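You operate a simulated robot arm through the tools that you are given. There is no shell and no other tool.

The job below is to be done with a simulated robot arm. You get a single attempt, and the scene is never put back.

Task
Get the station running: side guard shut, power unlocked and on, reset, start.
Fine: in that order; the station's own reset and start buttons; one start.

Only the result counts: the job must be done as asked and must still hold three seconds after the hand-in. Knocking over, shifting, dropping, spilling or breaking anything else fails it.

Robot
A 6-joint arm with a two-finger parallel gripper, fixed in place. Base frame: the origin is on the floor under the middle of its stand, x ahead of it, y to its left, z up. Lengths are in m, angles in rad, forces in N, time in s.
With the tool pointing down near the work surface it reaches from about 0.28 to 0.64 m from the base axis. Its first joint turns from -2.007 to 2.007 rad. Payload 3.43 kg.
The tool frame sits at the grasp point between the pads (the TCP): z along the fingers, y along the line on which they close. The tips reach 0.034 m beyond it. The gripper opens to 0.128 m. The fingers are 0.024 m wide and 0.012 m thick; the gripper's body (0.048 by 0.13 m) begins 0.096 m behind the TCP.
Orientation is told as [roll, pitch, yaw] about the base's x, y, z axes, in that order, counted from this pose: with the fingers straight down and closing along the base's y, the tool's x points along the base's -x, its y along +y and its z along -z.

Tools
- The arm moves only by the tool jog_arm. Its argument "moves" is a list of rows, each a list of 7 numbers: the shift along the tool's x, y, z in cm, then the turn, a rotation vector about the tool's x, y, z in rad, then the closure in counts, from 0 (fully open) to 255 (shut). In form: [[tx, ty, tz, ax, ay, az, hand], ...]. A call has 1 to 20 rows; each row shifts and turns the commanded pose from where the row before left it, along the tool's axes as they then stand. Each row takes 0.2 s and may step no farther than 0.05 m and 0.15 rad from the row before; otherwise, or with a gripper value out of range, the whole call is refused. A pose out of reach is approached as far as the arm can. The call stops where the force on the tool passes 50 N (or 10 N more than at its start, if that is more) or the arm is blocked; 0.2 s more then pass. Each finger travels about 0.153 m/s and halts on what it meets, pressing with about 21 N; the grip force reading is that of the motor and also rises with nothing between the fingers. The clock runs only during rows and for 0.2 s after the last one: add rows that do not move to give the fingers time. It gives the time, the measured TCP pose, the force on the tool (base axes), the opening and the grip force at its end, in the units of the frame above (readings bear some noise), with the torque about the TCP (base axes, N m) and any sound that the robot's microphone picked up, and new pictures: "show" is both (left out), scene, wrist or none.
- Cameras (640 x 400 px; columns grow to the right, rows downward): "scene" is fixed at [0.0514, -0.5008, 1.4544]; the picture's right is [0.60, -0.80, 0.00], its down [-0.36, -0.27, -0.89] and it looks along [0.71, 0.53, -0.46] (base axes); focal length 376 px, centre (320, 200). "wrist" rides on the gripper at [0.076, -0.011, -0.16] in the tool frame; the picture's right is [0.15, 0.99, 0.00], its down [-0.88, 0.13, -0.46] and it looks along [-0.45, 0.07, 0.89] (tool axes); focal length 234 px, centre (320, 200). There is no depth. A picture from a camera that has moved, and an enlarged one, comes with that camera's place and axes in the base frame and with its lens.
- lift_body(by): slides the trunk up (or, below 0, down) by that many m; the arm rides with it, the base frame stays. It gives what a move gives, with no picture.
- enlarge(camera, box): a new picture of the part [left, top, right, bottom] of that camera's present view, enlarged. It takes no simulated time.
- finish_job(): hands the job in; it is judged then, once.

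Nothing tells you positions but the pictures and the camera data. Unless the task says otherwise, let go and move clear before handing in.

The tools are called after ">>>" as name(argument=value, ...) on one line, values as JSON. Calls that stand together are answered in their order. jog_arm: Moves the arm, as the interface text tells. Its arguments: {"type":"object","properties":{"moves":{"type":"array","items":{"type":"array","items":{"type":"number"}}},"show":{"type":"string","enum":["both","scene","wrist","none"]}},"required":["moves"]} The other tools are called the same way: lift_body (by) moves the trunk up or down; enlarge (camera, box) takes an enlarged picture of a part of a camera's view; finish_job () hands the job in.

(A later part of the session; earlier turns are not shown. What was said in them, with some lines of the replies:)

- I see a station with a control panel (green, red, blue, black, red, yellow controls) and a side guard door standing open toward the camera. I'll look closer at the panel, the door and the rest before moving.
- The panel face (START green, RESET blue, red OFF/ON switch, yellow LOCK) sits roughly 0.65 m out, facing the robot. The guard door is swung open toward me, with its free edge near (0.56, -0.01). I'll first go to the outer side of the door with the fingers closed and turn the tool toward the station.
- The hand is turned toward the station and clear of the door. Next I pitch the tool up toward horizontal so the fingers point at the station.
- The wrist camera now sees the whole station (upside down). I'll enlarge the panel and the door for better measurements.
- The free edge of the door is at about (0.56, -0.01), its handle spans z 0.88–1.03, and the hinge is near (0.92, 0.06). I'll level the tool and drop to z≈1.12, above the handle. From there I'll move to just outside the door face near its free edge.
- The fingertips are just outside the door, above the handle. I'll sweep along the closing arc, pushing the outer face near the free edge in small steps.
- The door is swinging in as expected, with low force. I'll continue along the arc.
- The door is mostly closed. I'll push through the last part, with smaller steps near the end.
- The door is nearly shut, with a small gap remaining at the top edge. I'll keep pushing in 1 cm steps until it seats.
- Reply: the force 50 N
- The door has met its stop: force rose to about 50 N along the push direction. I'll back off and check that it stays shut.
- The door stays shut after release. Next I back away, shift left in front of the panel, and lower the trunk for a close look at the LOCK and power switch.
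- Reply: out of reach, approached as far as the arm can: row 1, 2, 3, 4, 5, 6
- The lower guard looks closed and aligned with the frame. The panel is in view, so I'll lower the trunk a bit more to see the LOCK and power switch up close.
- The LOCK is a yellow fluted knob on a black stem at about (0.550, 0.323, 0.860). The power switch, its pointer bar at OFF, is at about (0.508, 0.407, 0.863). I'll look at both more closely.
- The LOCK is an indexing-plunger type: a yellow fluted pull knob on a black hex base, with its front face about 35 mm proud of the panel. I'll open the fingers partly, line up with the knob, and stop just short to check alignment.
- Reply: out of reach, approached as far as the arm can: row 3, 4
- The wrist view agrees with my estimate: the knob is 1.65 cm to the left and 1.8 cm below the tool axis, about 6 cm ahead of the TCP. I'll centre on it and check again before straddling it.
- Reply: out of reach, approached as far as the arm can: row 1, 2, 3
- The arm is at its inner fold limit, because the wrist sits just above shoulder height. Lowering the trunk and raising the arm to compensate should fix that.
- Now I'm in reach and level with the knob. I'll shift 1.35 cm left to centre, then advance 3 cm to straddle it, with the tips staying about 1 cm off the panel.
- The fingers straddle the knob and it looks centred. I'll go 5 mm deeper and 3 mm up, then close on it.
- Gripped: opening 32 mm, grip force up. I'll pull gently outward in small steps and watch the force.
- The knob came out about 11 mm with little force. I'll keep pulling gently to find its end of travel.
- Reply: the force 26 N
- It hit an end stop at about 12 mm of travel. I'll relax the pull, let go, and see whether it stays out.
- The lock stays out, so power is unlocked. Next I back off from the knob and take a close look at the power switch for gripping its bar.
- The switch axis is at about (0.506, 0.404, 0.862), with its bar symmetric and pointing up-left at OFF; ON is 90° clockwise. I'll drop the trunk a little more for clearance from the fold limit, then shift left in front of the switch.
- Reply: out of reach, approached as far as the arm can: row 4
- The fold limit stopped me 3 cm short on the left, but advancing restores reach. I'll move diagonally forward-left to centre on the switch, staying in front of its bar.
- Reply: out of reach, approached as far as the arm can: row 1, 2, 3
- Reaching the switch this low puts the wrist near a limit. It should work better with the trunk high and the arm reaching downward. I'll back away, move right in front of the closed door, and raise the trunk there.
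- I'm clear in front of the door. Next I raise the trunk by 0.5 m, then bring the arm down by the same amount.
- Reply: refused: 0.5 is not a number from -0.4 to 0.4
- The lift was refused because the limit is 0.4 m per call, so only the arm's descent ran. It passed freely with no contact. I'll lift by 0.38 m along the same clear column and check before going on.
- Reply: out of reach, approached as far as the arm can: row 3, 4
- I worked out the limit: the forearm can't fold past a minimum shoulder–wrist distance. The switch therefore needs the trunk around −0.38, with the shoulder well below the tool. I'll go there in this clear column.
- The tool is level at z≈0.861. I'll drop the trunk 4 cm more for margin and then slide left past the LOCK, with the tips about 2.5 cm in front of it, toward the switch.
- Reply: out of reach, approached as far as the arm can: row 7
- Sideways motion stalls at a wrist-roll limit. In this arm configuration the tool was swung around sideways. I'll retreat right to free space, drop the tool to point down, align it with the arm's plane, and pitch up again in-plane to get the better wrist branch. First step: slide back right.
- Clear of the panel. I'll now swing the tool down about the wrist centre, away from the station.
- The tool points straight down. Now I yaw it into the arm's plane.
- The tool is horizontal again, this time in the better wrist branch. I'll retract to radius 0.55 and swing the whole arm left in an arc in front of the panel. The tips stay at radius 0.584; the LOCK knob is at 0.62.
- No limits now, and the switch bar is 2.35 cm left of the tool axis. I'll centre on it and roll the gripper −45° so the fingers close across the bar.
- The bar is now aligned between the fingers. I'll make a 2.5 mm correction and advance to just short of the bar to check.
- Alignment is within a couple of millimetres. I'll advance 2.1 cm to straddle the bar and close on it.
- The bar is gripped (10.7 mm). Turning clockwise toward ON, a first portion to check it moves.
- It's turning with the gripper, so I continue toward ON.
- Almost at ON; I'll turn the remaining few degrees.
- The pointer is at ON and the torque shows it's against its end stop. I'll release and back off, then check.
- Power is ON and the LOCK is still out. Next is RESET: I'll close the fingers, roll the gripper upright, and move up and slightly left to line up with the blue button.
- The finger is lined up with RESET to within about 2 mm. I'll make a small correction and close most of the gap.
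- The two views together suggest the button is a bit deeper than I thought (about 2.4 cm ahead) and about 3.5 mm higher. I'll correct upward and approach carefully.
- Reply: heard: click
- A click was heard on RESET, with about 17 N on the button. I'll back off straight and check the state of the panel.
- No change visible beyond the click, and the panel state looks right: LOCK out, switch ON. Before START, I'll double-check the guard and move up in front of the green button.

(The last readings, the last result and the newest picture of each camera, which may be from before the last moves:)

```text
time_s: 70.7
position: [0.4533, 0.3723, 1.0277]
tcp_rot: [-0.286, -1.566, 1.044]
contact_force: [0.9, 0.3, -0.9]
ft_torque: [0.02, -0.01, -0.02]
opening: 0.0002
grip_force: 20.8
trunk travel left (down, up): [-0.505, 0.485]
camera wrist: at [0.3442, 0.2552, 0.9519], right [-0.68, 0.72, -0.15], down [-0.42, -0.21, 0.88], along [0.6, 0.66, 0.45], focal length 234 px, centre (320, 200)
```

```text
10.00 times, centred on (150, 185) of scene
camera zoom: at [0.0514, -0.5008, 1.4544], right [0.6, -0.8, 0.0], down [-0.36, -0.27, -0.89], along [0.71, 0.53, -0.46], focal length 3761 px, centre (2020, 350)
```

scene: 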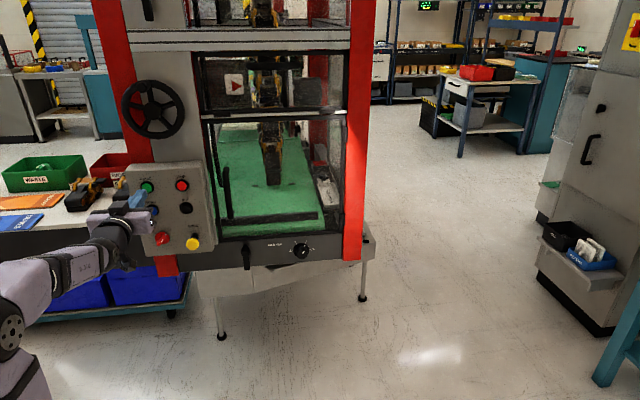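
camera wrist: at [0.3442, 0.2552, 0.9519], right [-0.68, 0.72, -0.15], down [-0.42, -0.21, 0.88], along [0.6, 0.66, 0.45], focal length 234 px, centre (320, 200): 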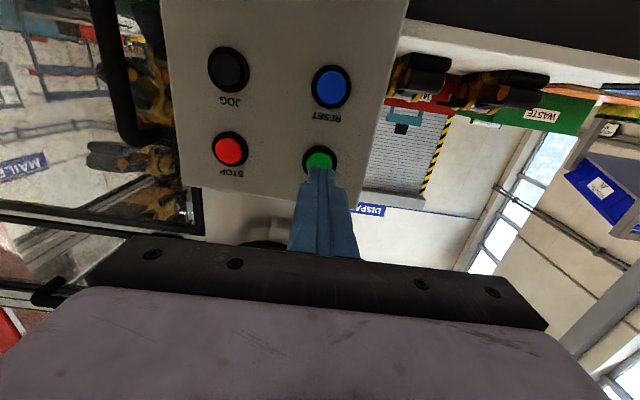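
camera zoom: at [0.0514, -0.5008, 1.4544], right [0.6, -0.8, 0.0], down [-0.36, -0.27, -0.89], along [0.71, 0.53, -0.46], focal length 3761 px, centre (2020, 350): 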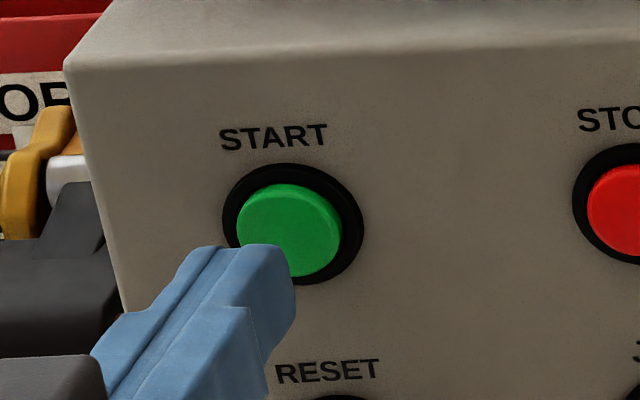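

The guard is shut flush, and START is lined up the same way RESET was. I'll approach to about 1 cm and check.

>>> jog_arm(moves=[[0.2, 0, 1.0, 0, 0, 0, 255], [0, 0, 1.0, 0, 0, 0, 255]], show="none")

>>> enlarge(camera="wrist", box=[260, 120, 380, 220])

>>> enlarge(camera="scene", box=[120, 165, 180, 205])

```text
time_s: 71.3
position: [0.4683, 0.3847, 1.0236]
tcp_rot: [-0.27, -1.567, 1.029]
contact_force: [-0.3, -1.2, 0.4]
ft_torque: [-0.02, 0.05, 0.01]
opening: 0.0001
grip_force: 21.1
trunk travel left (down, up): [-0.505, 0.485]
```

```text
4.00 times, centred on (320, 170) of wrist
camera zoom: at [0.359, 0.2684, 0.9487], right [-0.68, 0.72, -0.15], down [-0.42, -0.22, 0.88], along [0.6, 0.66, 0.45], focal length 937 px, centre (320, 320)
```

zoom: 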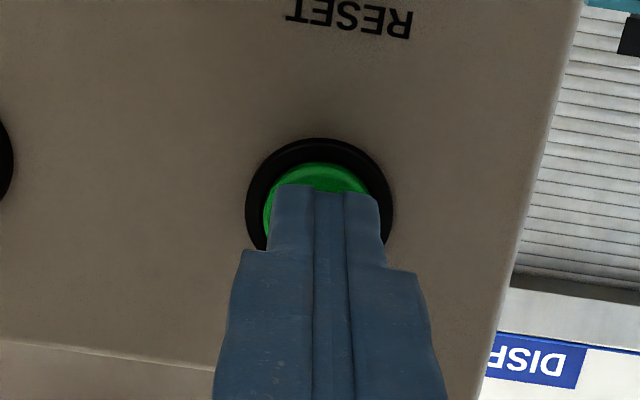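

```text
10.00 times, centred on (150, 185) of scene
camera zoom: at [0.0514, -0.5008, 1.4544], right [0.6, -0.8, 0.0], down [-0.36, -0.27, -0.89], along [0.71, 0.53, -0.46], focal length 3761 px, centre (2020, 350)
```

zoom: 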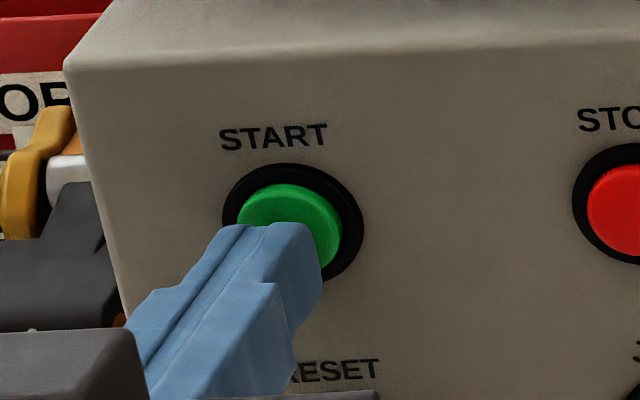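

Aligned, about 2 mm low compared with how RESET was pressed. I'll correct that and press START once, in a single smooth push.

>>> jog_arm(moves=[[-0.2, 0, 0.4, 0, 0, 0, 255], [0, 0, 0.4, 0, 0, 0, 255], [0, 0, 0.3, 0, 0, 0, 255], [0, 0, 0.2, 0, 0, 0, 255], [0, 0, 0.2, 0, 0, 0, 255]])

```text
time_s: 72.5
position: [0.4783, 0.3947, 1.0271]
tcp_rot: [-0.284, -1.565, 1.041]
contact_force: [-15.5, -12.4, -5.1]
ft_torque: [0.01, 0.02, 0.07]
opening: 0.0002
grip_force: 21.0
trunk travel left (down, up): [-0.505, 0.485]
heard: click
camera wrist: at [0.3681, 0.2764, 0.9512], right [-0.68, 0.72, -0.15], down [-0.42, -0.21, 0.88], along [0.6, 0.66, 0.45], focal length 234 px, centre (320, 200)
```

scene: 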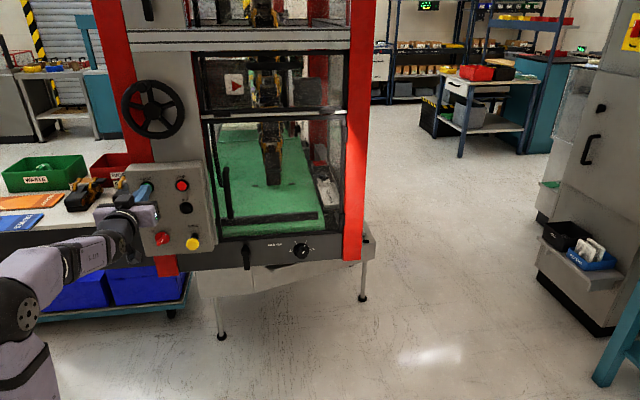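
wrist: 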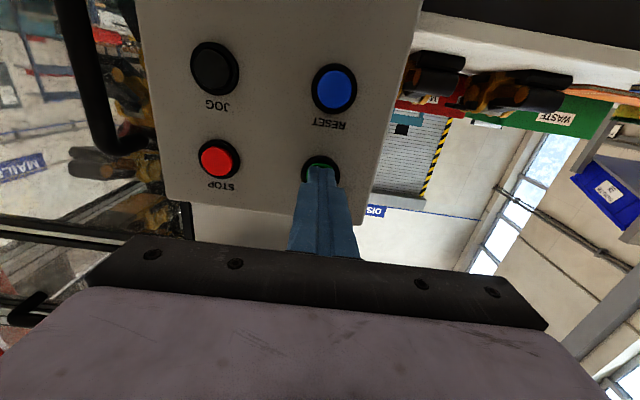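

START clicked once. I'll retract straight back in one motion and see whether the station runs.

>>> jog_arm(moves=[[0, 0, -1.0, 0, 0, 0, 255], [0, 0, -2.0, 0, 0, 0, 255], [0, 0, -2.0, 0, 0, 0, 255]])

>>> enlarge(camera="scene", box=[120, 160, 230, 260])

>>> enlarge(camera="scene", box=[190, 0, 380, 280])

```text
time_s: 73.3
position: [0.4439, 0.36, 1.0272]
tcp_rot: [-0.321, -1.567, 1.079]
contact_force: [1.3, 0.3, -0.4]
ft_torque: [0.06, -0.01, 0.0]
opening: 0.0
grip_force: 21.1
trunk travel left (down, up): [-0.505, 0.485]
camera wrist: at [0.3336, 0.2428, 0.9512], right [-0.68, 0.72, -0.15], down [-0.42, -0.22, 0.88], along [0.6, 0.66, 0.45], focal length 234 px, centre (320, 200)
```

scene: 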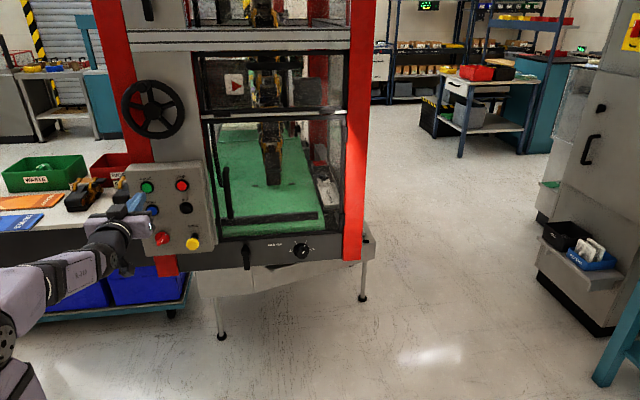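
wrist: 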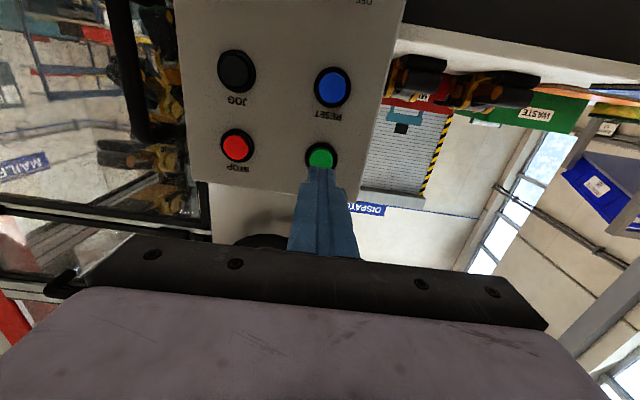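

```text
4.00 times, centred on (175, 210) of scene
camera zoom: at [0.0514, -0.5008, 1.4544], right [0.6, -0.8, 0.0], down [-0.36, -0.27, -0.89], along [0.71, 0.53, -0.46], focal length 1504 px, centre (900, 160)
```

zoom: 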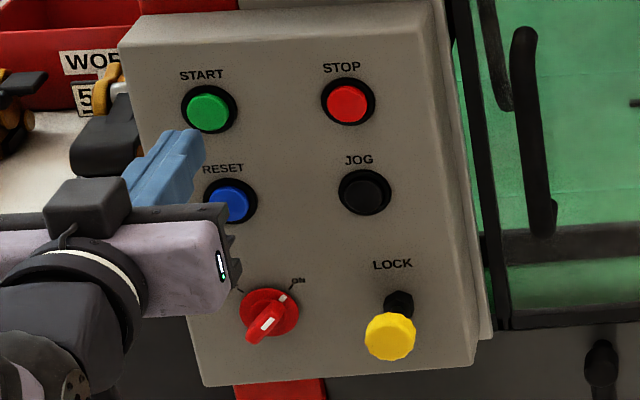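

```text
1.43 times, centred on (285, 140) of scene
camera zoom: at [0.0514, -0.5008, 1.4544], right [0.6, -0.8, 0.0], down [-0.36, -0.27, -0.89], along [0.71, 0.53, -0.46], focal length 537 px, centre (370, 286)
```

zoom: 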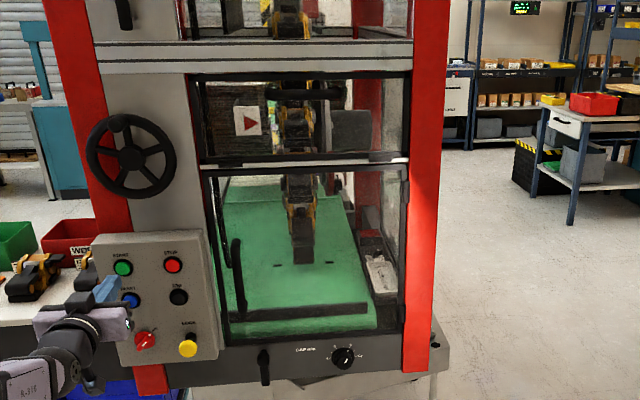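

START clicked once and the arm is free. I'll move clear of the panel and then use the wrist camera to look for any running indicator on the station.

>>> jog_arm(moves=[[0, 0, -3.0, 0, 0, 0, 255], [0, -4.4, -0.2, 0.085, 0, 0, 255], [0, -4.4, -0.2, 0.085, 0, 0, 255], [0, -4.4, -0.2, 0.085, 0, 0, 255]])

```text
time_s: 74.3
position: [0.4982, 0.234, 1.0267]
tcp_rot: [-0.641, -1.566, 1.145]
contact_force: [-0.2, -0.1, 0.5]
ft_torque: [0.01, 0.02, 0.04]
opening: 0.0
grip_force: 21.4
trunk travel left (down, up): [-0.505, 0.485]
camera wrist: at [0.3622, 0.1466, 0.9512], right [-0.48, 0.87, -0.15], down [-0.46, -0.1, 0.88], along [0.75, 0.49, 0.45], focal length 234 px, centre (320, 200)
```

scene: 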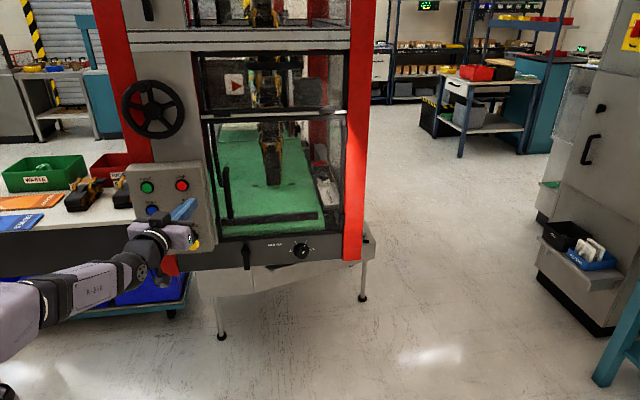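
wrist: 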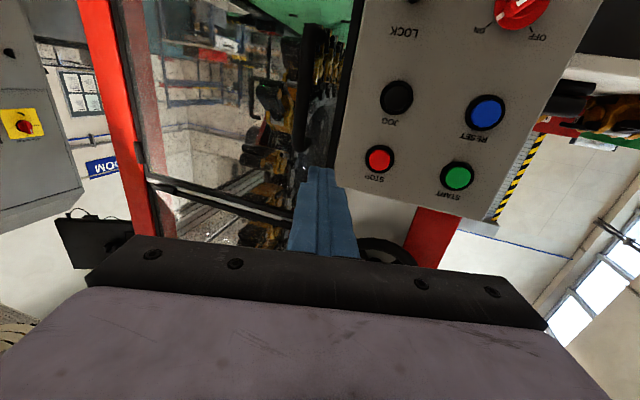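

>>> jog_arm(moves=[[0, -4.4, -0.2, 0.085, 0, 0, 255], [0, -4.4, -0.2, 0.085, 0, 0, 255], [0, -4.4, -0.2, 0.085, 0, 0, 255], [0, 0, -3, 0, 0, 0, 255]], show="none")

>>> lift_body(by=0.38)

>>> jog_arm(moves=[[0, 0, 0, 0, 0, 0, 255]])

```text
time_s: 75.3
position: [0.5341, 0.107, 1.0249]
tcp_rot: [-0.679, -1.566, 0.927]
contact_force: [0.0, 0.0, -0.1]
ft_torque: [0.01, -0.04, 0.05]
opening: 0.0001
grip_force: 21.6
out of reach, approached as far as the arm can: row 4
trunk travel left (down, up): [-0.505, 0.485]
```

```text
time_s: 79.0
position: [0.5314, 0.1061, 1.4056]
tcp_rot: [-0.839, -1.567, 1.087]
contact_force: [0.1, 0.1, -0.1]
ft_torque: [0.01, -0.02, -0.03]
opening: 0.0001
grip_force: 20.8
trunk travel left (down, up): [-0.885, 0.105]
```

```text
time_s: 79.4
position: [0.533, 0.1071, 1.405]
tcp_rot: [-0.848, -1.566, 1.094]
contact_force: [-0.3, -0.1, 0.1]
ft_torque: [0.03, -0.01, -0.03]
opening: 0.0
grip_force: 20.7
trunk travel left (down, up): [-0.885, 0.105]
camera wrist: at [0.379, 0.0563, 1.3303], right [-0.24, 0.96, -0.15], down [-0.47, 0.02, 0.88], along [0.85, 0.28, 0.45], focal length 234 px, centre (320, 200)
```

scene: 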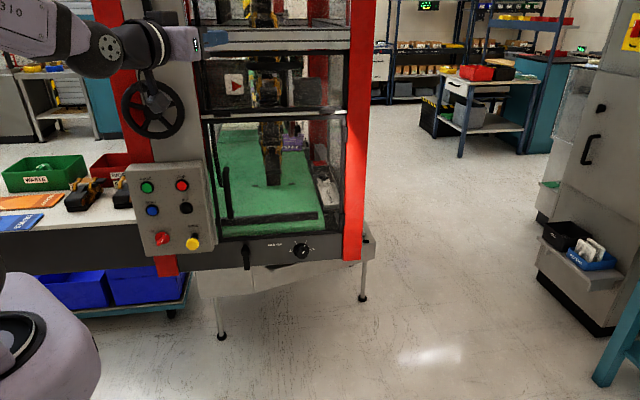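
wrist: 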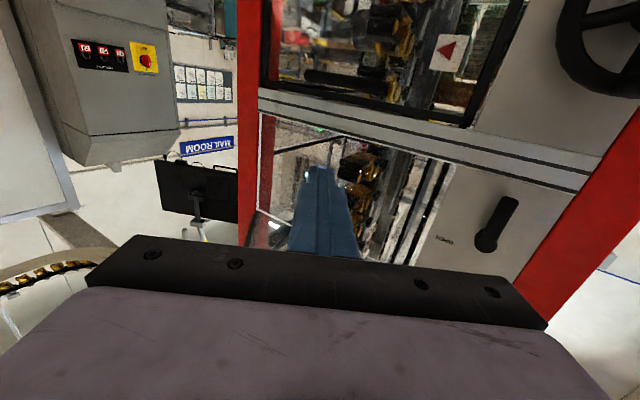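

I notice something purple inside the machine now; I'll look closer.

>>> enlarge(camera="scene", box=[200, 100, 350, 240])

>>> enlarge(camera="scene", box=[120, 160, 230, 260])

>>> enlarge(camera="wrist", box=[240, 80, 560, 260])

```text
2.86 times, centred on (275, 170) of scene
camera zoom: at [0.0514, -0.5008, 1.4544], right [0.6, -0.8, 0.0], down [-0.36, -0.27, -0.89], along [0.71, 0.53, -0.46], focal length 1075 px, centre (449, 286)
```

zoom: 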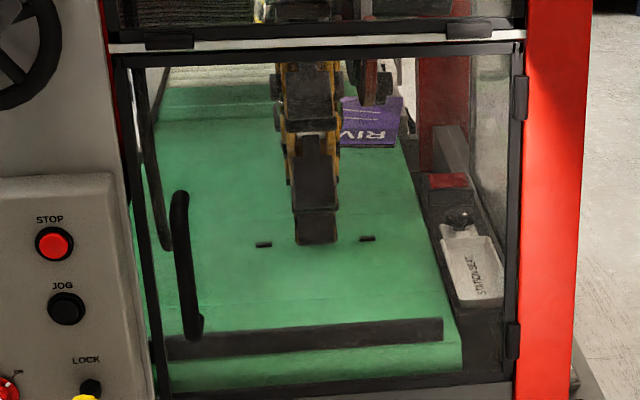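

```text
4.00 times, centred on (175, 210) of scene
camera zoom: at [0.0514, -0.5008, 1.4544], right [0.6, -0.8, 0.0], down [-0.36, -0.27, -0.89], along [0.71, 0.53, -0.46], focal length 1504 px, centre (900, 160)
```

zoom: 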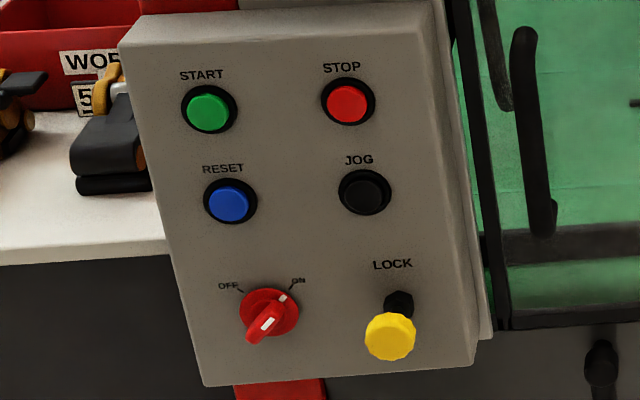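

```text
2.00 times, centred on (400, 170) of wrist
camera zoom: at [0.379, 0.0563, 1.3303], right [-0.24, 0.96, -0.15], down [-0.47, 0.02, 0.88], along [0.85, 0.28, 0.45], focal length 468 px, centre (160, 260)
```

zoom: 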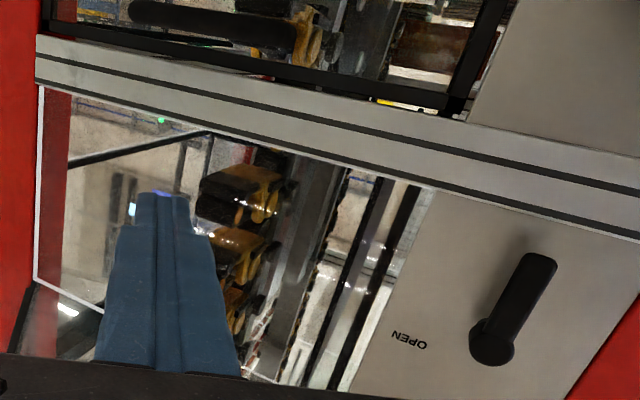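

A purple package is travelling on the belt, so the station is running. I'll wait a moment to confirm it keeps running before handing in.

>>> jog_arm(moves=[[0, 0, 0, 0, 0, 0, 200], [0, 0, 0, 0, 0, 0, 200], [0, 0, 0, 0, 0, 0, 200], [0, 0, 0, 0, 0, 0, 200], [0, 0, 0, 0, 0, 0, 200]], show="scene")

>>> enlarge(camera="scene", box=[200, 100, 350, 240])

```text
time_s: 80.6
position: [0.5327, 0.1058, 1.4056]
tcp_rot: [-0.847, -1.568, 1.092]
contact_force: [-0.1, 0.7, 0.2]
ft_torque: [0.03, -0.03, 0.01]
opening: 0.0279
grip_force: 0.0
trunk travel left (down, up): [-0.885, 0.105]
```

scene: 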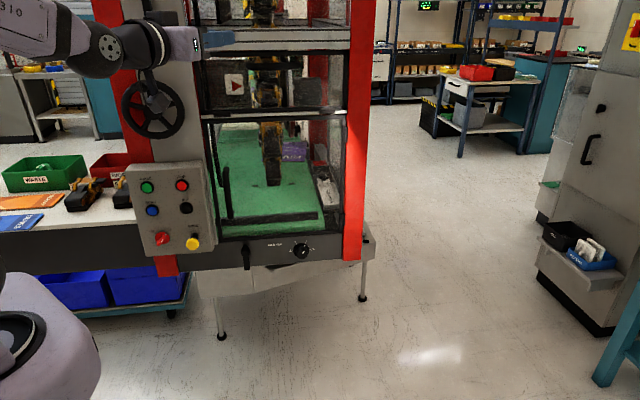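

```text
2.86 times, centred on (275, 170) of scene
camera zoom: at [0.0514, -0.5008, 1.4544], right [0.6, -0.8, 0.0], down [-0.36, -0.27, -0.89], along [0.71, 0.53, -0.46], focal length 1075 px, centre (449, 286)
```

zoom: 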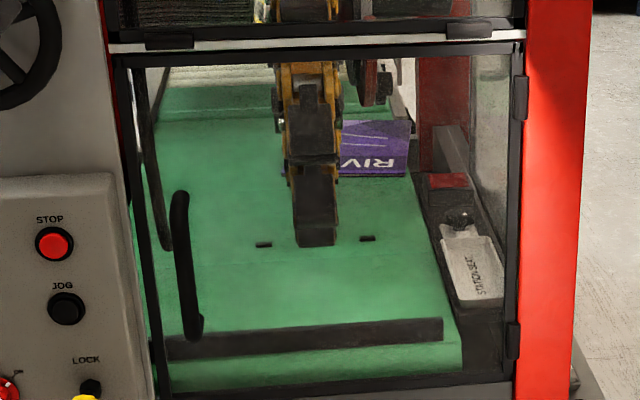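

The package has moved further along the belt, so the station is running. The guard is shut, the LOCK is out, power is ON, RESET and START were each pressed once in order, and the arm is clear. Handing in.

>>> finish_job()

```text
The job is handed in.
```

The station is running: after START, a package appeared inside and kept moving along the belt. I handed the job in, but the hand-in returned no verdict.

1. **Side guard:** I pushed it shut until it met its stop, and it stayed shut after I let go.
2. **Power lock:** I pulled the yellow LOCK knob out about 12 mm, and it stayed out.
3. **Power:** I turned the red switch clockwise from OFF to ON, up to its end stop.
4. **Reset:** I pressed the station's blue RESET button once and heard a click.
5. **Start:** I pressed the station's green START button once and heard a click.

I raised the arm clear of the station before handing in. I saw no sign of anything being knocked, shifted or damaged.
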